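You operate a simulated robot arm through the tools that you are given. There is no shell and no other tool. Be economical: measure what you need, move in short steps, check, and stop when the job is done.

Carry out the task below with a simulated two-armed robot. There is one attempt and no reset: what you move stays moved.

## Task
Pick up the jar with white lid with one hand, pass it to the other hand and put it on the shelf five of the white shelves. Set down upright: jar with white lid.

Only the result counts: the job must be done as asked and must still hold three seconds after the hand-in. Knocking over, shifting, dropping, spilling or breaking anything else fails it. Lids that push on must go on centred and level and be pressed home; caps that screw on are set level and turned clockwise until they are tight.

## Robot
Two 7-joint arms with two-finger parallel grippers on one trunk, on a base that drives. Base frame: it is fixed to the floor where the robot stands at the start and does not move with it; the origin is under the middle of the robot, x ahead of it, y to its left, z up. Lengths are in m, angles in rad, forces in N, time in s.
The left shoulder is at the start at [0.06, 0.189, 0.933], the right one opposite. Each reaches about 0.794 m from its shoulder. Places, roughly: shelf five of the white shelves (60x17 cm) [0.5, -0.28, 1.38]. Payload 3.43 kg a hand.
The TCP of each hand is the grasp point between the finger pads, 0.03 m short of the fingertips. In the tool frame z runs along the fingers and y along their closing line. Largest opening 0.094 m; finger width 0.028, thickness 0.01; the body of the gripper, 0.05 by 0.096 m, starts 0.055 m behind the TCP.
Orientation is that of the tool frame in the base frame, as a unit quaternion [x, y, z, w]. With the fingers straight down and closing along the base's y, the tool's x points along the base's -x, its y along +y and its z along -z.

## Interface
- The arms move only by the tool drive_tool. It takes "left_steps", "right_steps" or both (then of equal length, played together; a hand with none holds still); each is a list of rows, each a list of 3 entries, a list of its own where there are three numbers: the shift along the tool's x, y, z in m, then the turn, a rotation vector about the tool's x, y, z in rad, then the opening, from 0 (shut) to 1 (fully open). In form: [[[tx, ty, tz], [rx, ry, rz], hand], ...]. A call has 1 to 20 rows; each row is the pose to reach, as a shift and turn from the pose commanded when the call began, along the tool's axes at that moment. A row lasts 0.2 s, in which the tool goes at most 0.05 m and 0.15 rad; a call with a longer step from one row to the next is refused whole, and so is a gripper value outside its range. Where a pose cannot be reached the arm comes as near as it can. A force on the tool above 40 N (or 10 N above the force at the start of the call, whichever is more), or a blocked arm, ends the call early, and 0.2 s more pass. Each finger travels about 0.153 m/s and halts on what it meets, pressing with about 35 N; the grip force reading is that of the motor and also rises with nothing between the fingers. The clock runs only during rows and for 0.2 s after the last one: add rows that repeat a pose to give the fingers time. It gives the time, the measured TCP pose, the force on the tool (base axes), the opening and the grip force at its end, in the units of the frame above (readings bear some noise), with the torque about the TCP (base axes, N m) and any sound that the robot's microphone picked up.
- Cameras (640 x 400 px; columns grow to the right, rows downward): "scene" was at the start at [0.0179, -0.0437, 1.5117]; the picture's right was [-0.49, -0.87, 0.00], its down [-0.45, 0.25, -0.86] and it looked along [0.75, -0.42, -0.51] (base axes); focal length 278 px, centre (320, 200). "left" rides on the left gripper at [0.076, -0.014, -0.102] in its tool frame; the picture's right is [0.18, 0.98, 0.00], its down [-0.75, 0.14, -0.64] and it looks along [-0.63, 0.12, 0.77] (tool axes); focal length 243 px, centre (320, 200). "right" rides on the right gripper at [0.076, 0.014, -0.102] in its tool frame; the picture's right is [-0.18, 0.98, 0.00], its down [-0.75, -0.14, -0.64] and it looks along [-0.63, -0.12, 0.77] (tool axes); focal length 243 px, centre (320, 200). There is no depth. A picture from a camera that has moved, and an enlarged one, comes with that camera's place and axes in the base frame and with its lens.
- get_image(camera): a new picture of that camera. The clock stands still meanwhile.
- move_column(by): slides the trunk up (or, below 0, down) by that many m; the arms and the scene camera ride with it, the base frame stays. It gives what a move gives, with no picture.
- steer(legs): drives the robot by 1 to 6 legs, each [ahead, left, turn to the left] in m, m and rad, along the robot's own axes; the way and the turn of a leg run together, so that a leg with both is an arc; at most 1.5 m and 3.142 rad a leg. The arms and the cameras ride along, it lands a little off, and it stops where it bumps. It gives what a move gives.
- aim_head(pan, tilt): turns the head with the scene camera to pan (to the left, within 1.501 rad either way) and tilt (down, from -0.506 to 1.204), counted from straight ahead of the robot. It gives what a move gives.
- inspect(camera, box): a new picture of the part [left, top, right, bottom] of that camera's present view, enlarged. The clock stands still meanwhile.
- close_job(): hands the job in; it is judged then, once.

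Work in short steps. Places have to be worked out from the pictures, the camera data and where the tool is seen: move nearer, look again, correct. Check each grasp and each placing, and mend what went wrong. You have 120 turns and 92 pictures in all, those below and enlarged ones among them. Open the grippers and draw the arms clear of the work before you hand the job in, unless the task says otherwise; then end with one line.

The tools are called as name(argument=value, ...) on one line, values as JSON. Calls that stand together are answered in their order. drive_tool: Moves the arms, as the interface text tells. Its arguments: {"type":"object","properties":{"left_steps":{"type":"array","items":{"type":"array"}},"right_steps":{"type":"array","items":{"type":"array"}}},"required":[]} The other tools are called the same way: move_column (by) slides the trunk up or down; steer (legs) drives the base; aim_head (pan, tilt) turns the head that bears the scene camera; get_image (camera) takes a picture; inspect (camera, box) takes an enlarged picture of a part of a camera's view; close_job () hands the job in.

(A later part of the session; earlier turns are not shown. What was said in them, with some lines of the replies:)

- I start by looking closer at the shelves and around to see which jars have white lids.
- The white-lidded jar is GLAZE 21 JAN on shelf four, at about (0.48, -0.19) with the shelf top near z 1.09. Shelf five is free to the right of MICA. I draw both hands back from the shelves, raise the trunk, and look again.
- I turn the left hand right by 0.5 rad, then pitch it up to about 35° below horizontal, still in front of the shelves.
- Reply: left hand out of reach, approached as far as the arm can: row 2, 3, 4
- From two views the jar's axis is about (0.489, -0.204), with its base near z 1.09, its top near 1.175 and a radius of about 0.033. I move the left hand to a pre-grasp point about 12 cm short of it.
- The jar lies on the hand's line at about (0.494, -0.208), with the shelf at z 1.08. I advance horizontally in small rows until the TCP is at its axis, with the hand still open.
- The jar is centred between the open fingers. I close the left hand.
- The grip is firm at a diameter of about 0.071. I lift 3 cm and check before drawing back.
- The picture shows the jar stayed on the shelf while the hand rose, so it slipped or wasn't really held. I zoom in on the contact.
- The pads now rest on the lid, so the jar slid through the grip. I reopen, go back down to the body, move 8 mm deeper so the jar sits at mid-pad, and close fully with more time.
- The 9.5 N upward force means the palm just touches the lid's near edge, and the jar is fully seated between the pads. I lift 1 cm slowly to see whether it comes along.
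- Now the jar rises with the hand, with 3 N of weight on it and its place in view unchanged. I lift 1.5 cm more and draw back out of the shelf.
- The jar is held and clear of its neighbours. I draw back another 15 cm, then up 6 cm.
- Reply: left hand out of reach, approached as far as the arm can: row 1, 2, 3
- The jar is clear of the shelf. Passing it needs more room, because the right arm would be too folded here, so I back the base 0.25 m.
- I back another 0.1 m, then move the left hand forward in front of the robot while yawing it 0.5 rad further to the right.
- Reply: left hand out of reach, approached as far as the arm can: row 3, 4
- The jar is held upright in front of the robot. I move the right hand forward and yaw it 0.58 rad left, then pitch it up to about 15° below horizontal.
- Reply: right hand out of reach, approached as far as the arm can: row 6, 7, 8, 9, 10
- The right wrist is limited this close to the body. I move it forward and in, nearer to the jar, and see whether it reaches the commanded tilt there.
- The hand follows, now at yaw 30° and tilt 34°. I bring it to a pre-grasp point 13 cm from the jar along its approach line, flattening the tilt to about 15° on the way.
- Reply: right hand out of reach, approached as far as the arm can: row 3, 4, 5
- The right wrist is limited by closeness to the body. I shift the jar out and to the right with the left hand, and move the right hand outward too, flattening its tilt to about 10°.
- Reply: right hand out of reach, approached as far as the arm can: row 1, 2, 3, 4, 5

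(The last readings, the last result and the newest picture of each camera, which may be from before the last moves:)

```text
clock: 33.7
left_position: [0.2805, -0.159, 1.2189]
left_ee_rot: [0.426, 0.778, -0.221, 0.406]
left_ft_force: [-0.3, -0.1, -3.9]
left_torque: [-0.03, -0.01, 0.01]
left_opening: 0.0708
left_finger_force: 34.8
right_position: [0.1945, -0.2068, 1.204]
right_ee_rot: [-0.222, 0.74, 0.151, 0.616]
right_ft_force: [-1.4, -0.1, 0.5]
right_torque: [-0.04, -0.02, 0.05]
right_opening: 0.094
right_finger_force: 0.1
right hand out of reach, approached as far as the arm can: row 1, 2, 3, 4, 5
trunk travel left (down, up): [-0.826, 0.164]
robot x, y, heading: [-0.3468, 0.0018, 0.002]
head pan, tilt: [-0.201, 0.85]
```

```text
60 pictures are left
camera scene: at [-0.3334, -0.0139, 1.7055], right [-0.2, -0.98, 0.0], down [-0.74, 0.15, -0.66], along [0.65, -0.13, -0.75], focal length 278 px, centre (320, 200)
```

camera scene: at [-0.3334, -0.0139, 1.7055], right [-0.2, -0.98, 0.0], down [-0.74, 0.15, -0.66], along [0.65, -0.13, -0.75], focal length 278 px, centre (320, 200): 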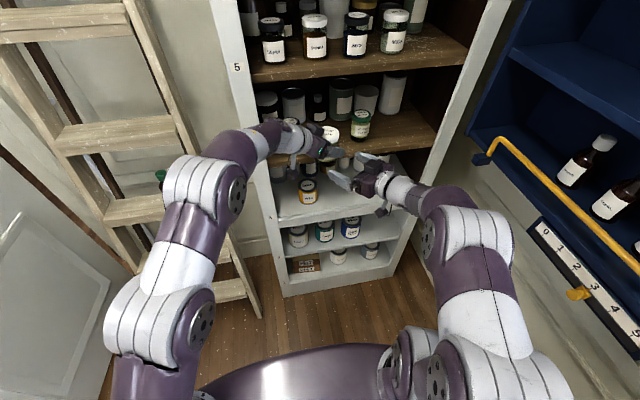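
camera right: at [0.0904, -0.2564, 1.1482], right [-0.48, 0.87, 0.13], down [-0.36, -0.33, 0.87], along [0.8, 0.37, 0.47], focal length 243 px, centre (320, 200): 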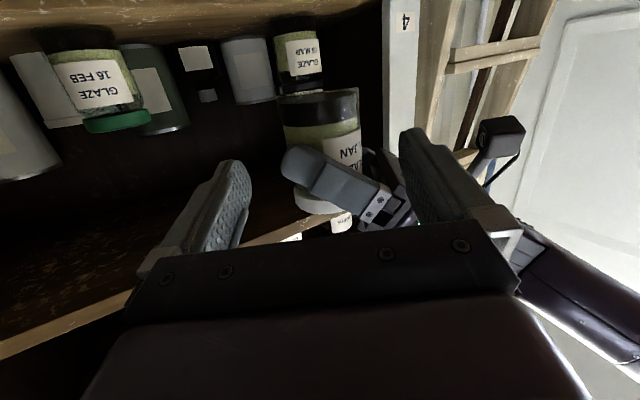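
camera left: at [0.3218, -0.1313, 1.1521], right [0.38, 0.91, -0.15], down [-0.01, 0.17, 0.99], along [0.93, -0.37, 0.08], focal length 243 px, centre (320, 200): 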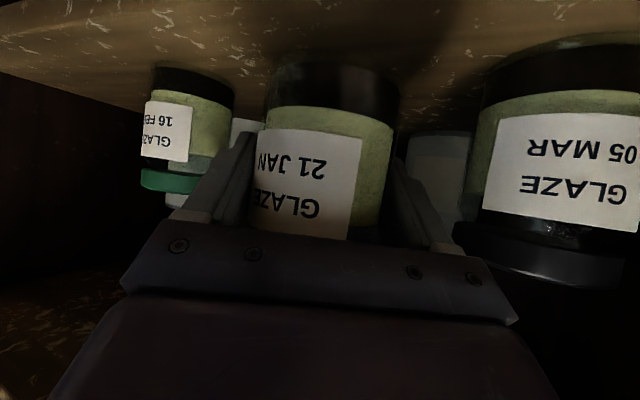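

The right hand reached a tilt of 11° and is lined up, with the jar axis about 9.8 cm ahead at roughly (0.281, -0.160) and its base at z 1.165. I lower to the gripping height and advance half way.

drive_tool(right_steps=[[[0.008, 0.0, 0.0015], [0, 0, 0], 1], [[0.0157, 0.0, 0.003], [0, 0, 0], 1], [[0.012, -0.001, 0.0226], [0, 0, 0], 1], [[0.008, -0.002, 0.042], [0, 0, 0], 1], [[0.008, -0.002, 0.042], [0, 0, 0], 1]])

get_image(camera="right")

inspect(camera="scene", box=[260, 90, 460, 220])

get_image(camera="left")

```text
clock: 34.9
left_position: [0.2821, -0.1601, 1.2183]
left_ee_rot: [0.425, 0.778, -0.221, 0.405]
left_ft_force: [-0.5, 0.6, -3.4]
left_torque: [0.0, 0.02, 0.0]
left_opening: 0.071
left_finger_force: 34.9
right_position: [0.2297, -0.1891, 1.1867]
right_ee_rot: [-0.223, 0.734, 0.158, 0.621]
right_ft_force: [-0.5, 0.1, -0.6]
right_torque: [0.02, -0.01, -0.03]
right_opening: 0.094
right_finger_force: 0.1
right hand out of reach, approached as far as the arm can: row 1, 2
trunk travel left (down, up): [-0.826, 0.164]
robot x, y, heading: [-0.3492, -0.0026, 0.006]
head pan, tilt: [-0.201, 0.85]
```

```text
59 pictures are left
camera right: at [0.1273, -0.2393, 1.1297], right [-0.49, 0.86, 0.14], down [-0.37, -0.35, 0.86], along [0.79, 0.37, 0.49], focal length 243 px, centre (320, 200)
```

right: 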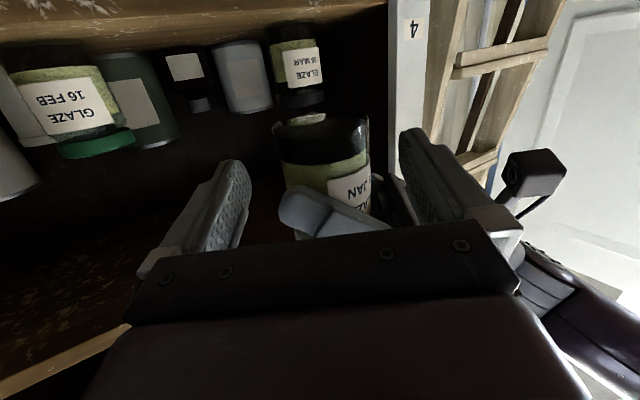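

```text
3.08 times, centred on (360, 155) of scene
camera zoom: at [-0.3323, -0.0153, 1.7054], right [-0.2, -0.98, 0.0], down [-0.74, 0.15, -0.66], along [0.65, -0.13, -0.75], focal length 854 px, centre (197, 338)
```

zoom: 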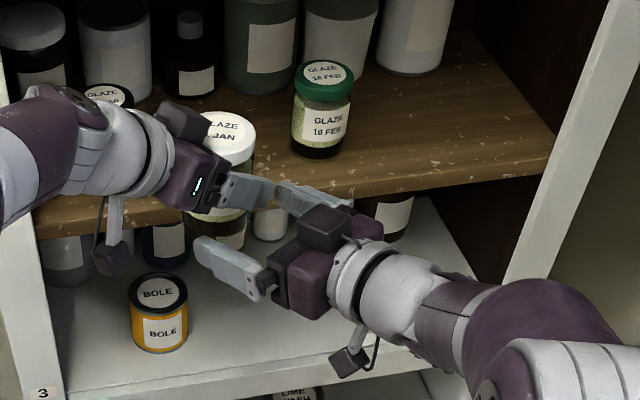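

```text
57 pictures are left
camera left: at [0.2015, -0.0604, 1.2144], right [0.77, 0.62, -0.15], down [0.07, 0.16, 0.99], along [0.64, -0.77, 0.08], focal length 243 px, centre (320, 200)
```

left: 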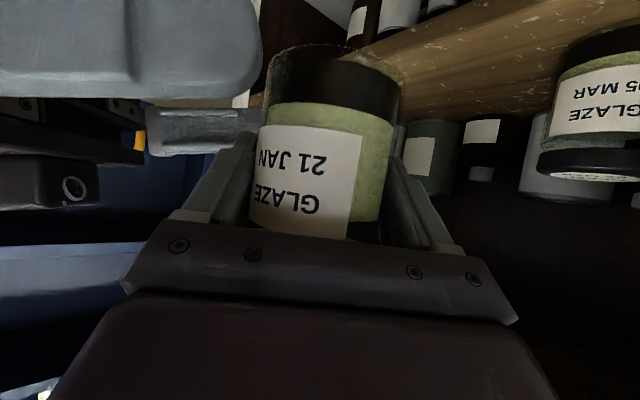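

Everything lines up, and the right fingers pass below the left gripper. I advance the last 5.3 cm in small steps with the hand open.

drive_tool(right_steps=[[[-0.0024, 0, 0.013], [0, 0, 0], 1], [[-0.0047, -0.001, 0.026], [0, 0, 0], 1], [[-0.007, -0.001, 0.039], [0, 0, 0], 1], [[-0.0094, -0.002, 0.0522], [0, 0, 0], 1], [[-0.0094, -0.002, 0.0522], [0, 0, 0], 1]])

get_image(camera="right")

get_image(camera="left")

inspect(camera="scene", box=[260, 90, 460, 220])

```text
clock: 36.1
left_position: [0.2819, -0.1608, 1.2179]
left_ee_rot: [0.425, 0.778, -0.222, 0.406]
left_ft_force: [-0.1, -0.8, -3.9]
left_torque: [-0.04, 0.02, 0.02]
left_opening: 0.071
left_finger_force: 35.3
right_position: [0.2757, -0.1642, 1.1867]
right_ee_rot: [-0.224, 0.735, 0.159, 0.62]
right_ft_force: [0.5, 0.3, 0.2]
right_torque: [0.02, 0.0, 0.01]
right_opening: 0.094
right_finger_force: 0.0
trunk travel left (down, up): [-0.826, 0.164]
robot x, y, heading: [-0.3459, 0.0016, 0.002]
head pan, tilt: [-0.201, 0.85]
```

```text
56 pictures are left
camera right: at [0.1735, -0.2138, 1.1298], right [-0.49, 0.86, 0.14], down [-0.37, -0.35, 0.86], along [0.79, 0.37, 0.49], focal length 243 px, centre (320, 200)
```

right: 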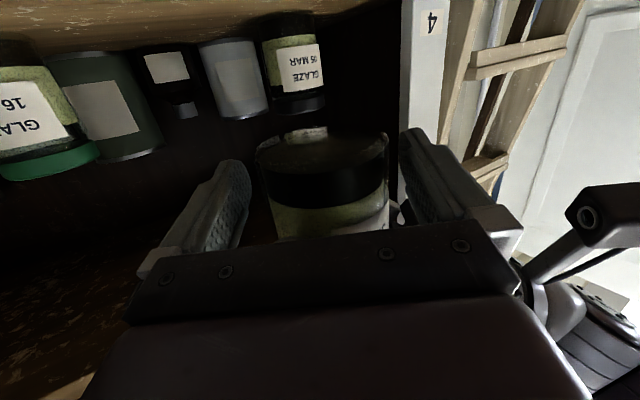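

```text
55 pictures are left
camera left: at [0.2017, -0.0605, 1.2142], right [0.77, 0.62, -0.15], down [0.07, 0.15, 0.99], along [0.64, -0.77, 0.08], focal length 243 px, centre (320, 200)
```

left: 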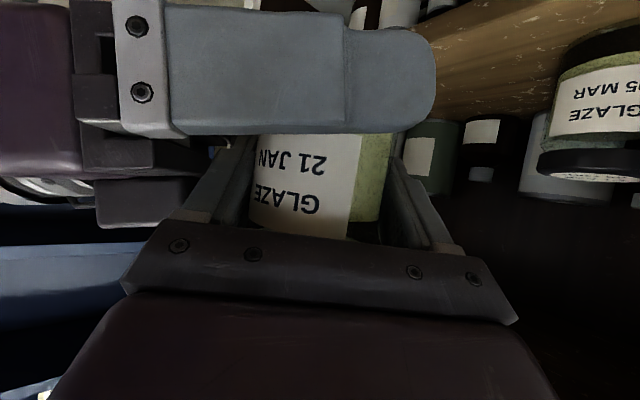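

```text
3.08 times, centred on (360, 155) of scene
camera zoom: at [-0.332, -0.0154, 1.7054], right [-0.2, -0.98, 0.0], down [-0.74, 0.15, -0.66], along [0.65, -0.13, -0.75], focal length 854 px, centre (197, 338)
```

zoom: 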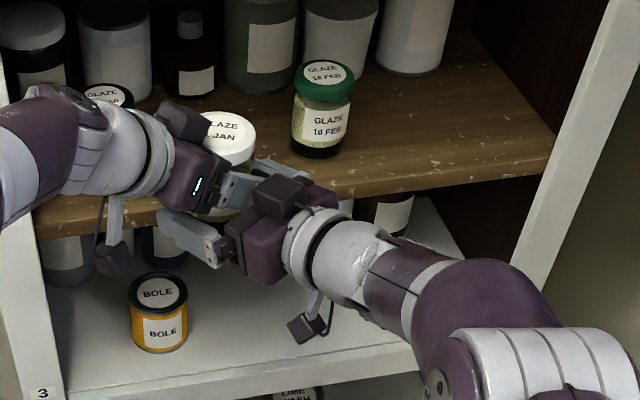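

The right fingers straddle the jar's lower body, centred. I close the right hand while the left still holds.

drive_tool(right_steps=[[[0, 0, 0], [0, 0, 0], 0.8], [[0, 0, 0], [0, 0, 0], 0.6], [[0, 0, 0], [0, 0, 0], 0.3], [[0, 0, 0], [0, 0, 0], 0], [[0, 0, 0], [0, 0, 0], 0], [[0, 0, 0], [0, 0, 0], 0]])

get_image(camera="right")

get_image(camera="left")

```text
clock: 37.5
left_position: [0.2837, -0.1598, 1.2188]
left_ee_rot: [0.425, 0.779, -0.222, 0.404]
left_ft_force: [8.0, -16.0, -1.9]
left_torque: [-0.68, -0.38, 0.1]
left_opening: 0.0707
left_finger_force: 35.1
right_position: [0.2774, -0.1631, 1.1869]
right_ee_rot: [-0.224, 0.735, 0.159, 0.62]
right_ft_force: [-7.7, 15.4, -0.2]
right_torque: [0.15, 0.18, 0.01]
right_opening: 0.0713
right_finger_force: 35.0
trunk travel left (down, up): [-0.826, 0.164]
robot x, y, heading: [-0.3465, -0.0018, 0.004]
head pan, tilt: [-0.201, 0.85]
```

```text
53 pictures are left
camera right: at [0.1735, -0.2135, 1.1293], right [-0.49, 0.86, 0.14], down [-0.37, -0.35, 0.86], along [0.79, 0.37, 0.49], focal length 243 px, centre (320, 200)
```

right: 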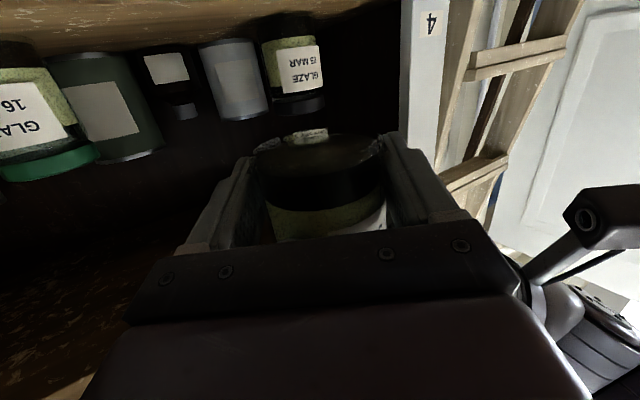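

```text
52 pictures are left
camera left: at [0.2021, -0.0607, 1.2144], right [0.77, 0.62, -0.15], down [0.07, 0.16, 0.99], along [0.63, -0.77, 0.08], focal length 243 px, centre (320, 200)
```

left: 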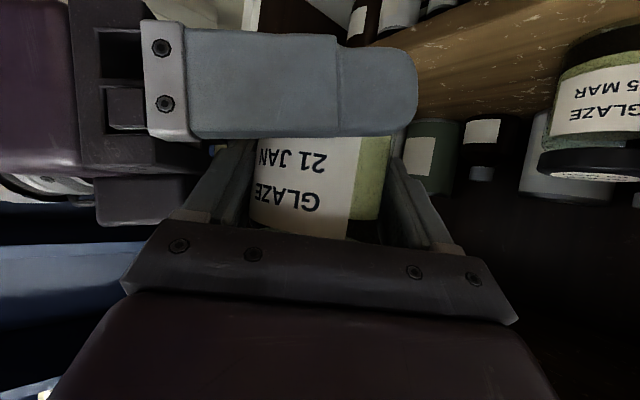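

Both hands hold it firmly. I open the left hand a little (to about 0.08 m, so its finger doesn't push the right palm) and check that the jar stays in the right hand.

drive_tool(left_steps=[[[0, 0, 0], [0, 0, 0], 0.78], [[0, 0, 0], [0, 0, 0], 0.85], [[0, 0, 0], [0, 0, 0], 0.85]])

get_image(camera="left")

get_image(camera="right")

```text
clock: 38.3
left_position: [0.2829, -0.1589, 1.2188]
left_ee_rot: [0.424, 0.779, -0.221, 0.405]
left_ft_force: [0.3, 0.3, -0.5]
left_torque: [-0.02, 0.0, 0.0]
left_opening: 0.0799
left_finger_force: 0.1
right_position: [0.2766, -0.164, 1.1876]
right_ee_rot: [-0.224, 0.735, 0.158, 0.62]
right_ft_force: [0.0, -0.4, -0.3]
right_torque: [-0.01, 0.04, -0.04]
right_opening: 0.0708
right_finger_force: 35.1
trunk travel left (down, up): [-0.826, 0.164]
robot x, y, heading: [-0.3468, -0.0044, 0.004]
head pan, tilt: [-0.201, 0.85]
```

```text
51 pictures are left
camera left: at [0.2021, -0.0603, 1.2141], right [0.77, 0.62, -0.15], down [0.07, 0.16, 0.99], along [0.64, -0.77, 0.08], focal length 243 px, centre (320, 200)
```

left: 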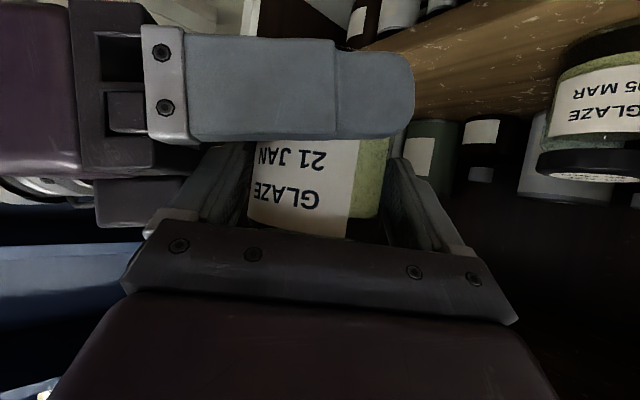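

```text
50 pictures are left
camera right: at [0.1737, -0.2139, 1.1296], right [-0.49, 0.86, 0.14], down [-0.37, -0.35, 0.86], along [0.79, 0.37, 0.49], focal length 243 px, centre (320, 200)
```

right: 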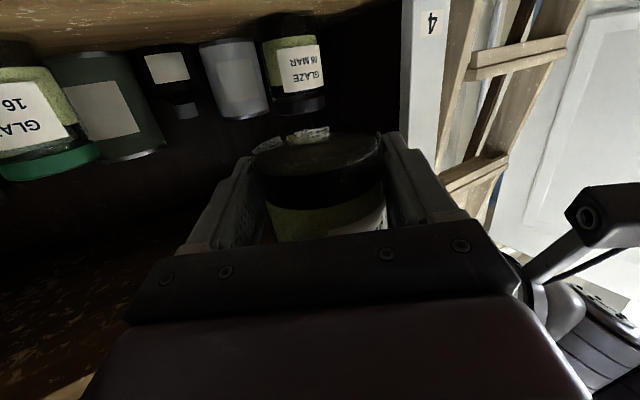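

The jar stayed put in the right hand. I withdraw the left hand along its own finger axis (up and back), in small steps.

drive_tool(left_steps=[[[0, 0, -0.015], [0, 0, 0], 0.85], [[0, 0, -0.03], [0, 0, 0], 0.85], [[0, 0, -0.05], [0, 0, 0], 0.85], [[0, 0, -0.07], [0, 0, 0], 0.85], [[0, 0, -0.1], [0, 0, 0], 0.85], [[0, 0, -0.1], [0, 0, 0], 0.85]])

get_image(camera="left")

inspect(camera="scene", box=[260, 90, 460, 220])

```text
clock: 39.7
left_position: [0.2397, -0.0906, 1.2751]
left_ee_rot: [0.425, 0.778, -0.222, 0.405]
left_ft_force: [0.2, 0.2, 0.3]
left_torque: [-0.02, 0.01, -0.02]
left_opening: 0.0797
left_finger_force: 0.0
right_position: [0.2772, -0.1642, 1.1865]
right_ee_rot: [-0.223, 0.735, 0.158, 0.621]
right_ft_force: [0.4, -0.8, 0.2]
right_torque: [-0.05, 0.02, 0.02]
right_opening: 0.071
right_finger_force: 34.9
trunk travel left (down, up): [-0.826, 0.164]
robot x, y, heading: [-0.3529, 0.0013, -0.001]
head pan, tilt: [-0.201, 0.85]
```

```text
49 pictures are left
camera left: at [0.1591, 0.0076, 1.2703], right [0.77, 0.62, -0.15], down [0.07, 0.15, 0.99], along [0.64, -0.77, 0.08], focal length 243 px, centre (320, 200)
```

left: 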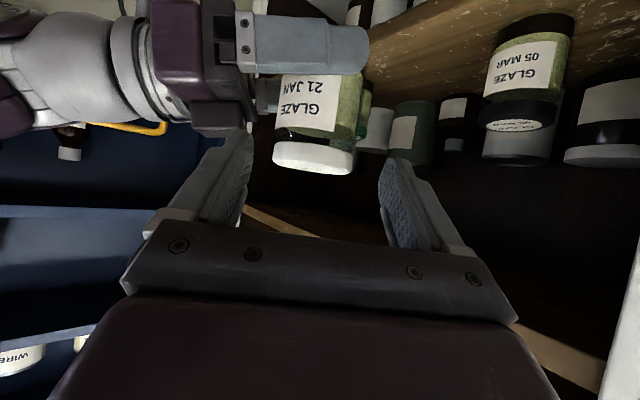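

```text
3.08 times, centred on (360, 155) of scene
camera zoom: at [-0.3308, -0.0157, 1.7054], right [-0.2, -0.98, 0.0], down [-0.74, 0.15, -0.66], along [0.65, -0.13, -0.75], focal length 854 px, centre (197, 338)
```

zoom: 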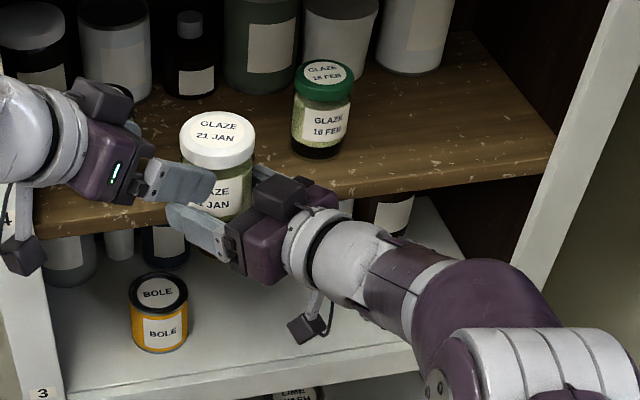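

The jar now hangs upright in the right hand alone. I take the left arm well away, then raise the trunk.

drive_tool(left_steps=[[[0.0, 0, -0.04], [0, 0, 0], 0.85], [[0.03, -0.012, -0.08], [0, 0, 0], 0.85], [[0.06, -0.024, -0.115], [0, 0, 0], 0.85], [[0.09, -0.036, -0.15], [0, 0, 0], 0.85], [[0.12, -0.048, -0.18], [0, 0, 0], 0.85], [[0.15, -0.058, -0.215], [0, 0, 0], 0.85]])

move_column(by=0.16)

get_image(camera="scene")

```text
refused: row 2 steps farther than a row can; nothing moved
```

```text
clock: 41.5
left_position: [0.2403, -0.0923, 1.4349]
left_ee_rot: [0.425, 0.779, -0.221, 0.405]
left_ft_force: [-0.1, 0.0, -0.6]
left_torque: [0.01, 0.0, 0.01]
left_opening: 0.0799
left_finger_force: 0.1
right_position: [0.2769, -0.1641, 1.3465]
right_ee_rot: [-0.223, 0.735, 0.158, 0.621]
right_ft_force: [-0.1, 0.2, -3.4]
right_torque: [-0.01, 0.01, -0.03]
right_opening: 0.071
right_finger_force: 34.8
trunk travel left (down, up): [-0.986, 0.004]
robot x, y, heading: [-0.3468, -0.0024, -0.001]
head pan, tilt: [-0.201, 0.85]
```

```text
47 pictures are left
camera scene: at [-0.3313, -0.0153, 1.8654], right [-0.2, -0.98, 0.0], down [-0.74, 0.15, -0.66], along [0.65, -0.13, -0.75], focal length 278 px, centre (320, 200)
```

scene: 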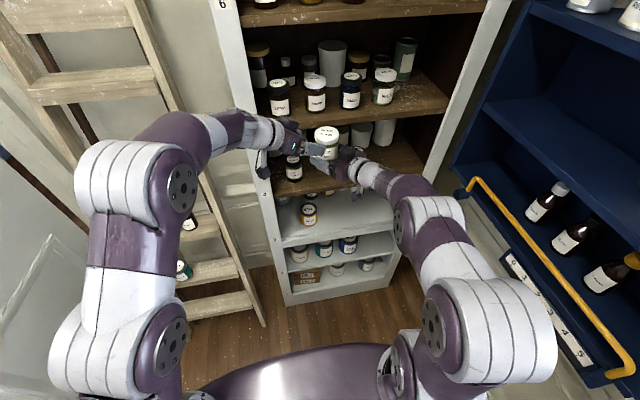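

The right hand now reads the jar's 3.4 N. The left move was refused for too long a step, so I repeat it with finer rows.

drive_tool(left_steps=[[[0.0, 0, -0.04], [0, 0, 0], 0.85], [[0.02, -0.008, -0.07], [0, 0, 0], 0.85], [[0.04, -0.016, -0.1], [0, 0, 0], 0.85], [[0.06, -0.024, -0.125], [0, 0, 0], 0.85], [[0.085, -0.033, -0.15], [0, 0, 0], 0.85], [[0.11, -0.042, -0.175], [0, 0, 0], 0.85], [[0.13, -0.05, -0.195], [0, 0, 0], 0.85], [[0.15, -0.058, -0.215], [0, 0, 0], 0.85]])

get_image(camera="scene")

```text
clock: 43.4
left_position: [0.0476, 0.0986, 1.4351]
left_ee_rot: [0.425, 0.778, -0.222, 0.406]
left_ft_force: [0.2, -0.2, 0.0]
left_torque: [0.06, -0.01, -0.01]
left_opening: 0.08
left_finger_force: 0.0
right_position: [0.2759, -0.1633, 1.3479]
right_ee_rot: [-0.224, 0.734, 0.158, 0.621]
right_ft_force: [0.6, -0.7, -3.0]
right_torque: [-0.05, 0.03, 0.03]
right_opening: 0.0709
right_finger_force: 35.4
trunk travel left (down, up): [-0.986, 0.004]
robot x, y, heading: [-0.3503, -0.0004, 0.003]
head pan, tilt: [-0.201, 0.85]
```

```text
46 pictures are left
camera scene: at [-0.3329, -0.0144, 1.8654], right [-0.2, -0.98, 0.0], down [-0.74, 0.15, -0.66], along [0.65, -0.13, -0.75], focal length 278 px, centre (320, 200)
```

scene: 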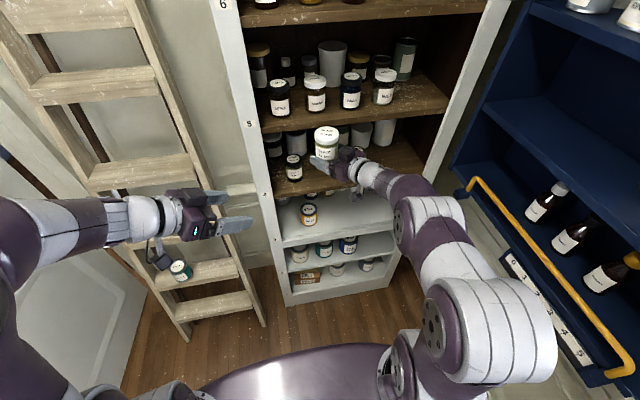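

Now I turn the right hand to face straight into the shelf (a yaw about the vertical only, so the jar stays upright), while moving it right and up to z≈1.45.

drive_tool(right_steps=[[[-0.011, -0.0206, -0.0297], [0.0885, 0.004, 0.0163], 0], [[-0.0221, -0.0413, -0.0593], [0.177, 0.008, 0.0327], 0], [[-0.0332, -0.0619, -0.089], [0.2655, 0.0125, 0.049], 0], [[-0.0443, -0.0825, -0.1187], [0.354, 0.0167, 0.0653], 0], [[-0.0553, -0.1032, -0.1483], [0.4425, 0.021, 0.0817], 0], [[-0.0664, -0.1238, -0.178], [0.531, 0.025, 0.098], 0], [[-0.0664, -0.1238, -0.178], [0.531, 0.025, 0.098], 0]])

get_image(camera="scene")

```text
clock: 45.0
left_position: [0.0503, 0.0968, 1.4356]
left_ee_rot: [0.425, 0.778, -0.222, 0.405]
left_ft_force: [0.6, 0.1, -0.5]
left_torque: [-0.05, -0.01, 0.02]
left_opening: 0.0798
left_finger_force: 0.0
right_position: [0.1988, -0.3484, 1.4504]
right_ee_rot: [-0.019, 0.769, -0.014, 0.639]
right_ft_force: [0.2, -0.3, -3.9]
right_torque: [-0.06, 0.02, 0.03]
right_opening: 0.0707
right_finger_force: 35.2
trunk travel left (down, up): [-0.986, 0.004]
robot x, y, heading: [-0.3464, -0.0001, 0.002]
head pan, tilt: [-0.201, 0.85]
```

```text
45 pictures are left
camera scene: at [-0.331, -0.0153, 1.8654], right [-0.2, -0.98, 0.0], down [-0.74, 0.15, -0.66], along [0.65, -0.13, -0.75], focal length 278 px, centre (320, 200)
```

scene: 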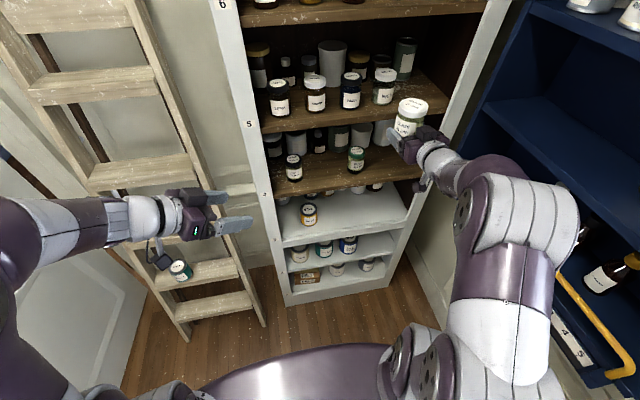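

The reorientation worked: yaw is about 0 and the tilt is unchanged. The free spot right of MICA spans roughly y -0.43 to -0.60, so I aim for y≈-0.51. I drive right 0.16 m, then forward 0.15 m.

steer(legs=[[0, -0.162, 0], [0.15, 0, 0]])

aim_head(pan=-0.5, tilt=0.6)

get_image(camera="scene")

get_image(camera="right")

```text
clock: 47.4
left_position: [0.1951, -0.0654, 1.434]
left_ee_rot: [0.423, 0.779, -0.219, 0.407]
left_ft_force: [0.4, 0.0, 0.0]
left_torque: [-0.01, 0.02, 0.01]
left_opening: 0.0797
left_finger_force: 0.0
right_position: [0.3452, -0.5101, 1.452]
right_ee_rot: [-0.021, 0.768, -0.011, 0.64]
right_ft_force: [-0.5, 0.0, -4.0]
right_torque: [-0.01, -0.06, 0.02]
right_opening: 0.0707
right_finger_force: 35.3
trunk travel left (down, up): [-0.986, 0.004]
robot x, y, heading: [-0.1987, -0.1609, 0.009]
head pan, tilt: [-0.201, 0.85]
```

```text
clock: 48.1
left_position: [0.197, -0.0624, 1.433]
left_ee_rot: [0.422, 0.78, -0.221, 0.406]
left_ft_force: [-0.6, 0.1, -0.2]
left_torque: [0.02, -0.02, -0.01]
left_opening: 0.0797
left_finger_force: 0.0
right_position: [0.3501, -0.5092, 1.4503]
right_ee_rot: [-0.022, 0.768, -0.01, 0.64]
right_ft_force: [0.1, 0.5, -4.3]
right_torque: [-0.01, 0.05, 0.0]
right_opening: 0.0709
right_finger_force: 35.1
trunk travel left (down, up): [-0.986, 0.004]
robot x, y, heading: [-0.2025, -0.1632, 0.009]
head pan, tilt: [-0.499, 0.6]
```

```text
44 pictures are left
camera scene: at [-0.1805, -0.204, 1.8862], right [-0.47, -0.88, 0.0], down [-0.5, 0.27, -0.82], along [0.73, -0.39, -0.57], focal length 278 px, centre (320, 200)
```

scene: 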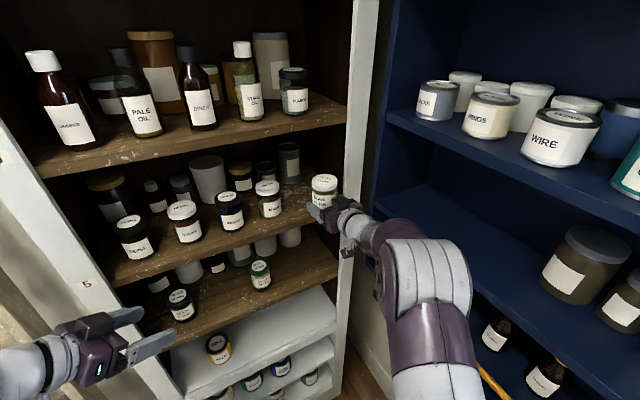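

```text
43 pictures are left
camera right: at [0.235, -0.4986, 1.3936], right [0.01, 0.99, 0.14], down [-0.49, -0.11, 0.86], along [0.87, -0.08, 0.49], focal length 243 px, centre (320, 200)
```

right: 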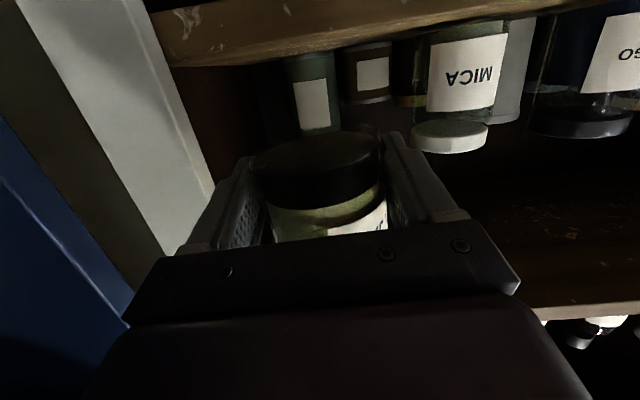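

The jar is at y≈-0.51, in front of the free spot, and I make the shelf top about z 1.383. I zoom on the jar's base in the right view to find how far it hangs below the fingers.

inspect(camera="right", box=[220, 110, 420, 250])

inspect(camera="scene", box=[240, 150, 400, 260])

```text
2.86 times, centred on (320, 180) of right
camera zoom: at [0.235, -0.4986, 1.3936], right [0.01, 0.99, 0.14], down [-0.49, -0.11, 0.86], along [0.87, -0.08, 0.49], focal length 693 px, centre (320, 257)
```

zoom: 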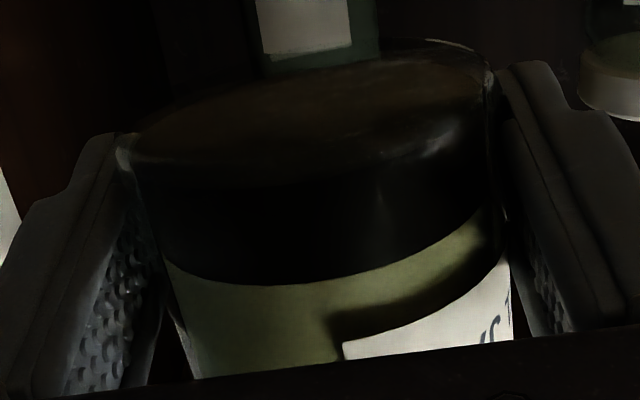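

```text
3.64 times, centred on (320, 205) of scene
camera zoom: at [-0.1805, -0.204, 1.8862], right [-0.47, -0.88, 0.0], down [-0.5, 0.27, -0.82], along [0.73, -0.39, -0.57], focal length 1009 px, centre (320, 182)
```

zoom: 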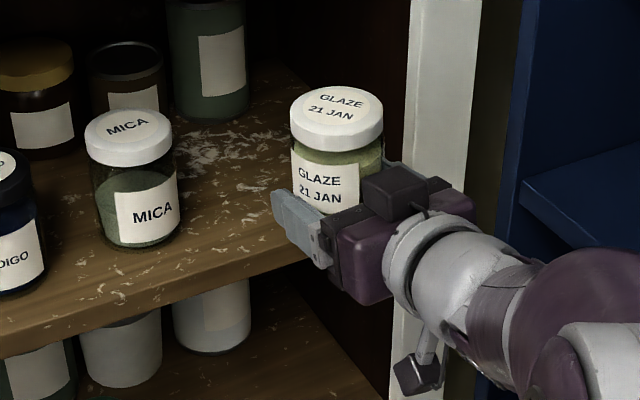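

The base hangs about 18 mm below the TCP, and the jar leans about 2.5° with the hand's roll. I level the roll (+0.044 about the tool z) and move in over the spot, ending at z≈1.43.

drive_tool(right_steps=[[[-0.0006, 0, 0.02], [0, 0, 0.022], 0], [[-0.0012, -0.001, 0.045], [0, 0, 0.044], 0], [[-0.002, -0.001, 0.07], [0, 0, 0.044], 0], [[-0.003, -0.002, 0.1], [0, 0, 0.044], 0], [[-0.0035, -0.002, 0.13], [0, 0, 0.044], 0], [[-0.0035, -0.002, 0.13], [0, 0, 0.044], 0]])

get_image(camera="right")

inspect(camera="scene", box=[240, 140, 400, 250])

```text
clock: 49.5
left_position: [0.1968, -0.0622, 1.4347]
left_ee_rot: [0.423, 0.78, -0.22, 0.406]
left_ft_force: [-0.3, -0.7, 0.0]
left_torque: [0.0, 0.0, 0.03]
left_opening: 0.0801
left_finger_force: 0.0
right_position: [0.4767, -0.5083, 1.4299]
right_ee_rot: [-0.005, 0.768, 0.003, 0.64]
right_ft_force: [0.7, -0.1, -3.5]
right_torque: [0.0, 0.01, 0.01]
right_opening: 0.0706
right_finger_force: 34.5
trunk travel left (down, up): [-0.986, 0.004]
robot x, y, heading: [-0.2009, -0.1678, 0.007]
head pan, tilt: [-0.499, 0.6]
```

```text
40 pictures are left
camera right: at [0.3626, -0.4958, 1.3737], right [0.02, 0.98, 0.18], down [-0.49, -0.15, 0.86], along [0.87, -0.11, 0.48], focal length 243 px, centre (320, 200)
```

right: 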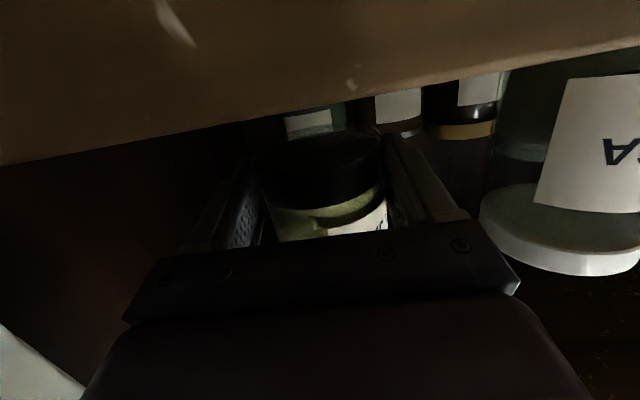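

```text
3.64 times, centred on (320, 195) of scene
camera zoom: at [-0.1821, -0.2042, 1.8863], right [-0.47, -0.88, 0.0], down [-0.5, 0.27, -0.82], along [0.73, -0.39, -0.57], focal length 1009 px, centre (320, 218)
```

zoom: 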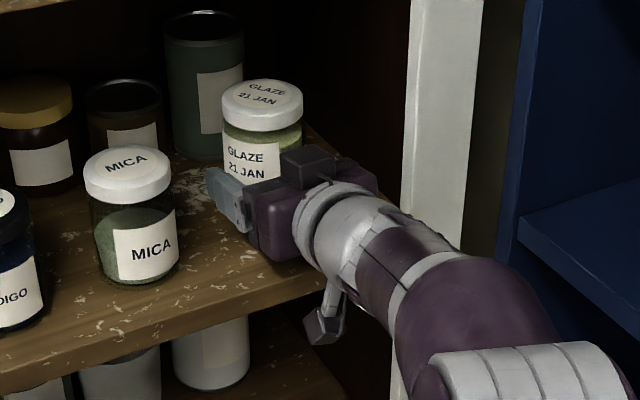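

The jar is over the free spot, clear of MICA and the wall. I lower 2.2 cm, then finish in small steps.

drive_tool(right_steps=[[[0.0055, 0, 0.001], [0, 0, 0], 0], [[0.011, 0, 0.002], [0, 0, 0], 0], [[0.0165, 0, 0.003], [0, 0, 0], 0], [[0.0216, 0, 0.004], [0, 0, 0], 0], [[0.0216, 0, 0.004], [0, 0, 0], 0]])

drive_tool(right_steps=[[[0.0015, 0, 0.0003], [0, 0, 0], 0], [[0.003, 0, 0.0006], [0, 0, 0], 0], [[0.0045, 0, 0.0008], [0, 0, 0], 0], [[0.0045, 0, 0.0008], [0, 0, 0], 0]])

get_image(camera="right")

inspect(camera="scene", box=[260, 150, 360, 220])

```text
clock: 50.8
left_position: [0.1983, -0.0628, 1.4333]
left_ee_rot: [0.423, 0.78, -0.22, 0.406]
left_ft_force: [-0.4, -0.1, 0.1]
left_torque: [0.0, 0.01, 0.0]
left_opening: 0.0798
left_finger_force: 0.1
right_position: [0.4772, -0.5079, 1.4081]
right_ee_rot: [-0.004, 0.768, 0.003, 0.64]
right_ft_force: [-0.2, 0.3, -4.1]
right_torque: [-0.01, -0.01, 0.01]
right_opening: 0.0707
right_finger_force: 34.9
trunk travel left (down, up): [-0.986, 0.004]
robot x, y, heading: [-0.2021, -0.1633, 0.004]
head pan, tilt: [-0.499, 0.6]
```

```text
clock: 51.8
left_position: [0.1966, -0.0622, 1.4362]
left_ee_rot: [0.423, 0.78, -0.22, 0.406]
left_ft_force: [-0.6, 0.3, -0.2]
left_torque: [-0.02, 0.0, 0.01]
left_opening: 0.08
left_finger_force: 0.0
right_position: [0.4775, -0.5097, 1.4043]
right_ee_rot: [-0.005, 0.768, 0.004, 0.64]
right_ft_force: [-0.5, 0.1, -4.2]
right_torque: [0.02, 0.06, -0.02]
right_opening: 0.0709
right_finger_force: 35.0
trunk travel left (down, up): [-0.986, 0.004]
robot x, y, heading: [-0.1974, -0.1659, 0.005]
head pan, tilt: [-0.499, 0.6]
```

```text
38 pictures are left
camera right: at [0.3628, -0.496, 1.3478], right [0.02, 0.98, 0.18], down [-0.49, -0.15, 0.86], along [0.87, -0.11, 0.48], focal length 243 px, centre (320, 200)
```

right: 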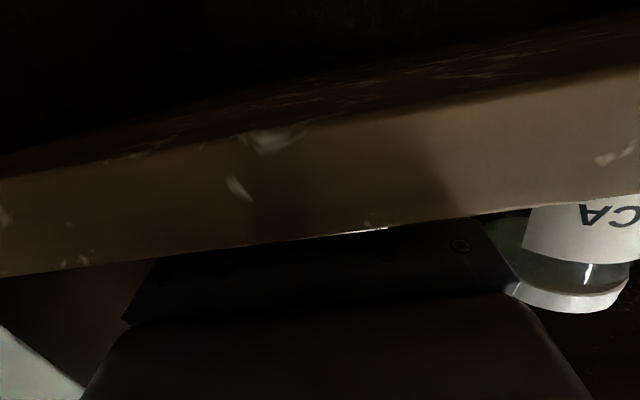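

```text
5.71 times, centred on (310, 185) of scene
camera zoom: at [-0.1816, -0.2044, 1.8863], right [-0.47, -0.88, 0.0], down [-0.5, 0.27, -0.82], along [0.73, -0.39, -0.57], focal length 1586 px, centre (377, 286)
```

zoom: 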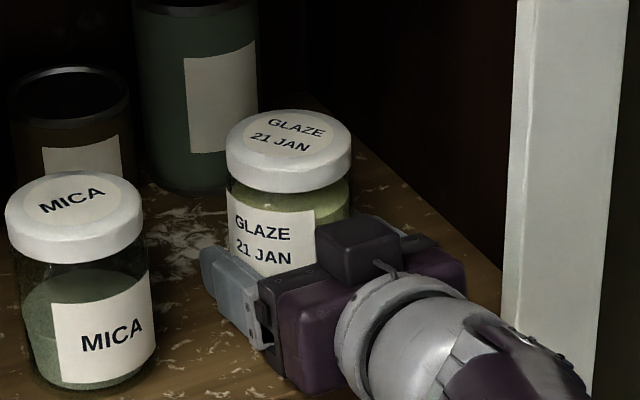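

Still no contact: the force is unchanged at -4 N with z at 1.404. I keep lowering in 1.5 mm steps, watching the force.

drive_tool(right_steps=[[[0.0012, 0, 0.0002], [0, 0, 0], 0], [[0.0025, 0, 0.0005], [0, 0, 0], 0], [[0.0025, 0, 0.0005], [0, 0, 0], 0]])

drive_tool(right_steps=[[[0.001, 0, 0.0002], [0, 0, 0], 0], [[0.002, 0, 0.0004], [0, 0, 0], 0], [[0.002, 0, 0.0004], [0, 0, 0], 0]])

```text
clock: 52.5
left_position: [0.197, -0.0623, 1.4348]
left_ee_rot: [0.422, 0.78, -0.22, 0.406]
left_ft_force: [-0.3, 0.3, 0.5]
left_torque: [0.01, 0.02, -0.01]
left_opening: 0.0799
left_finger_force: 0.1
right_position: [0.4768, -0.5094, 1.4044]
right_ee_rot: [-0.005, 0.767, 0.002, 0.642]
right_ft_force: [4.9, -1.0, 8.0]
right_torque: [0.08, 0.21, 0.02]
right_opening: 0.0706
right_finger_force: 35.0
trunk travel left (down, up): [-0.986, 0.004]
robot x, y, heading: [-0.1998, -0.1624, 0.009]
head pan, tilt: [-0.499, 0.6]
```

```text
clock: 53.4
left_position: [0.1962, -0.0627, 1.4342]
left_ee_rot: [0.422, 0.779, -0.221, 0.407]
left_ft_force: [0.3, -0.5, 0.2]
left_torque: [0.01, -0.04, -0.03]
left_opening: 0.08
left_finger_force: 0.0
right_position: [0.4764, -0.5087, 1.4038]
right_ee_rot: [-0.005, 0.767, 0.003, 0.642]
right_ft_force: [9.0, -4.1, 23.1]
right_torque: [0.31, 0.32, 0.01]
right_opening: 0.0709
right_finger_force: 34.7
trunk travel left (down, up): [-0.986, 0.004]
robot x, y, heading: [-0.2065, -0.1617, 0.009]
head pan, tilt: [-0.499, 0.6]
```

Contact was made at z≈1.404 and is now 23 N. I ease up 2 mm to unload, then open gently to about 0.08 m.

drive_tool(right_steps=[[[-0.001, 0, -0.0002], [0, 0, 0], 0], [[-0.002, 0, -0.0004], [0, 0, 0], 0], [[-0.002, 0, -0.0004], [0, 0, 0], 0]])

drive_tool(right_steps=[[[0, 0, 0], [0, 0, 0], 0.74], [[0, 0, 0], [0, 0, 0], 0.77], [[0, 0, 0], [0, 0, 0], 0.8], [[0, 0, 0], [0, 0, 0], 0.87], [[0, 0, 0], [0, 0, 0], 0.87]])

inspect(camera="scene", box=[260, 150, 360, 220])

```text
clock: 54.1
left_position: [0.1954, -0.061, 1.4359]
left_ee_rot: [0.423, 0.779, -0.221, 0.406]
left_ft_force: [0.5, 1.1, 0.5]
left_torque: [0.0, 0.0, 0.0]
left_opening: 0.0796
left_finger_force: 0.1
right_position: [0.4756, -0.5087, 1.404]
right_ee_rot: [-0.006, 0.768, 0.005, 0.641]
right_ft_force: [7.6, -2.0, 16.4]
right_torque: [0.39, -0.45, -0.2]
right_opening: 0.071
right_finger_force: 35.0
trunk travel left (down, up): [-0.986, 0.004]
robot x, y, heading: [-0.1989, -0.1634, 0.008]
head pan, tilt: [-0.499, 0.6]
```

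```text
clock: 55.4
left_position: [0.1957, -0.0625, 1.4349]
left_ee_rot: [0.422, 0.78, -0.219, 0.406]
left_ft_force: [-0.5, -0.1, 0.5]
left_torque: [0.0, 0.0, 0.01]
left_opening: 0.0799
left_finger_force: 0.0
right_position: [0.4753, -0.5095, 1.4024]
right_ee_rot: [-0.005, 0.769, 0.003, 0.64]
right_ft_force: [-0.7, -0.3, -0.4]
right_torque: [0.03, -0.01, 0.01]
right_opening: 0.0818
right_finger_force: 0.0
trunk travel left (down, up): [-0.986, 0.004]
robot x, y, heading: [-0.198, -0.161, 0.003]
head pan, tilt: [-0.499, 0.6]
```

```text
5.71 times, centred on (310, 185) of scene
camera zoom: at [-0.1828, -0.2042, 1.8863], right [-0.47, -0.88, 0.0], down [-0.5, 0.27, -0.83], along [0.73, -0.39, -0.56], focal length 1586 px, centre (377, 286)
```

zoom: 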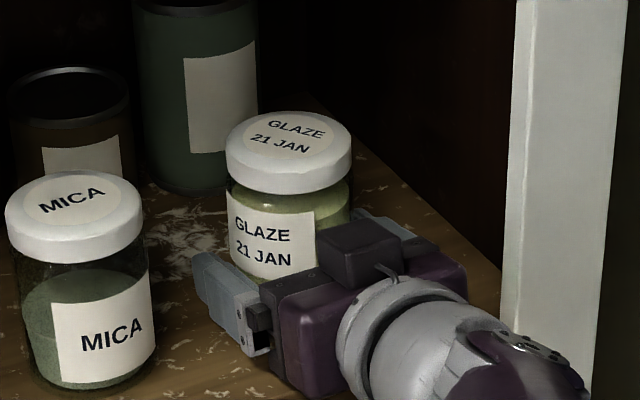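

The jar stands on the shelf and the fingers are free (forces about 0). I draw the right hand straight back.

drive_tool(right_steps=[[[0.0015, 0, -0.015], [0, 0, 0], 0.87], [[0.003, 0, -0.03], [0, 0, 0], 0.87], [[0.006, 0, -0.05], [0, 0, 0], 0.87], [[0.01, 0, -0.08], [0, 0, 0], 0.87], [[0.015, 0, -0.115], [0, 0, 0], 0.87], [[0.018, 0, -0.15], [0, 0, 0], 0.87]])

get_image(camera="right")

inspect(camera="scene", box=[220, 130, 380, 240])

```text
clock: 56.8
left_position: [0.1983, -0.0634, 1.4344]
left_ee_rot: [0.422, 0.78, -0.22, 0.406]
left_ft_force: [0.9, 0.0, -0.8]
left_torque: [-0.01, 0.0, 0.0]
left_opening: 0.0798
left_finger_force: 0.0
right_position: [0.328, -0.5147, 1.4138]
right_ee_rot: [-0.006, 0.766, 0.001, 0.643]
right_ft_force: [-1.8, 0.2, 0.1]
right_torque: [0.01, 0.07, -0.06]
right_opening: 0.0821
right_finger_force: 0.1
right hand out of reach, approached as far as the arm can: row 5
trunk travel left (down, up): [-0.986, 0.004]
robot x, y, heading: [-0.2004, -0.1631, 0.006]
head pan, tilt: [-0.499, 0.6]
```

```text
35 pictures are left
camera right: at [0.214, -0.5004, 1.3567], right [0.02, 0.98, 0.18], down [-0.5, -0.14, 0.85], along [0.87, -0.11, 0.49], focal length 243 px, centre (320, 200)
```

right: 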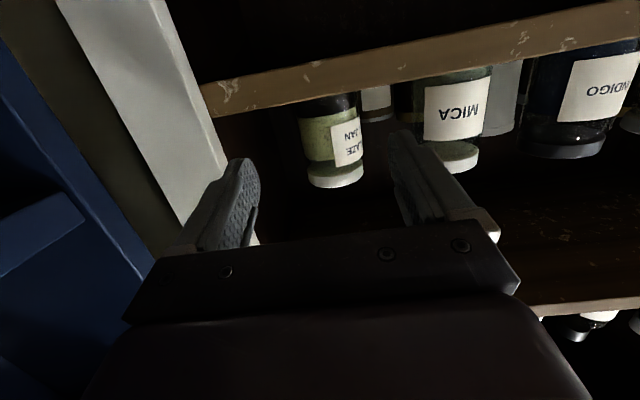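

```text
3.64 times, centred on (300, 185) of scene
camera zoom: at [-0.1812, -0.2051, 1.8859], right [-0.47, -0.88, 0.0], down [-0.5, 0.27, -0.82], along [0.73, -0.39, -0.57], focal length 1009 px, centre (393, 254)
```

zoom: 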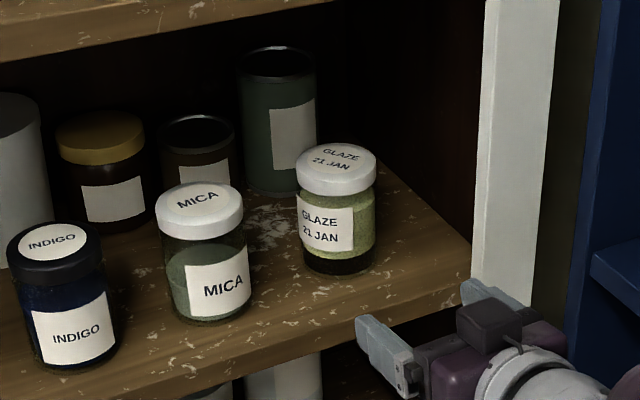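

The jar stands upright on shelf five beside MICA. I back the base away and take a last look at both shelves.

steer(legs=[[-0.15, 0, 0]])

get_image(camera="scene")

```text
clock: 58.1
left_position: [0.0486, -0.0606, 1.4329]
left_ee_rot: [0.42, 0.782, -0.219, 0.406]
left_ft_force: [-0.4, -0.4, -0.3]
left_torque: [-0.01, 0.0, -0.01]
left_opening: 0.0802
left_finger_force: 0.1
right_position: [0.1795, -0.5101, 1.411]
right_ee_rot: [-0.007, 0.769, 0.005, 0.639]
right_ft_force: [-0.1, 0.7, -0.2]
right_torque: [0.02, -0.01, -0.02]
right_opening: 0.082
right_finger_force: 0.2
trunk travel left (down, up): [-0.986, 0.004]
robot x, y, heading: [-0.3499, -0.1639, 0.012]
head pan, tilt: [-0.499, 0.6]
```

```text
33 pictures are left
camera scene: at [-0.3291, -0.2052, 1.8862], right [-0.47, -0.88, 0.0], down [-0.5, 0.26, -0.82], along [0.73, -0.39, -0.57], focal length 278 px, centre (320, 200)
```

scene: 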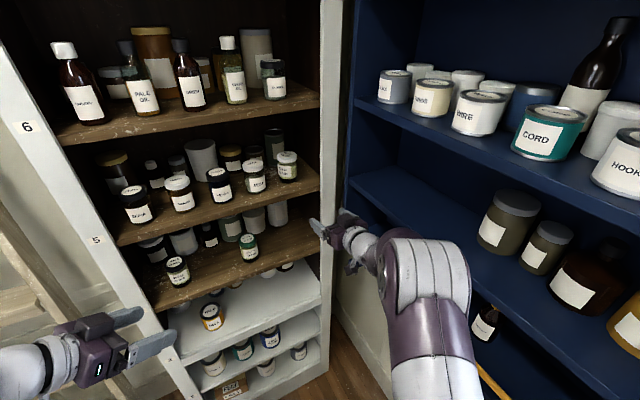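

All is in order: the jar stands on shelf five and nothing else looks disturbed. I open both hands fully and hand in.

drive_tool(left_steps=[[[0, 0, 0], [0, 0, 0], 1], [[0, 0, 0], [0, 0, 0], 1]], right_steps=[[[0, 0, 0], [0, 0, 0], 1], [[0, 0, 0], [0, 0, 0], 1]])

close_job()

```text
clock: 58.7
left_position: [0.0476, -0.0608, 1.4336]
left_ee_rot: [0.42, 0.781, -0.22, 0.407]
left_ft_force: [0.0, -0.8, -0.2]
left_torque: [0.04, 0.01, -0.01]
left_opening: 0.0941
left_finger_force: 0.1
right_position: [0.1796, -0.5099, 1.411]
right_ee_rot: [-0.006, 0.769, 0.004, 0.639]
right_ft_force: [0.5, 0.0, 0.5]
right_torque: [-0.01, 0.02, 0.03]
right_opening: 0.0941
right_finger_force: 0.1
trunk travel left (down, up): [-0.986, 0.004]
robot x, y, heading: [-0.3506, -0.1642, 0.012]
head pan, tilt: [-0.499, 0.6]
```

```text
The job is handed in.
```

The white-lidded jar (GLAZE 21 JAN) was picked up with the left hand, passed to the right, and stands upright on shelf five of the white shelves, to the right of MICA; nothing else looked disturbed in the last picture.
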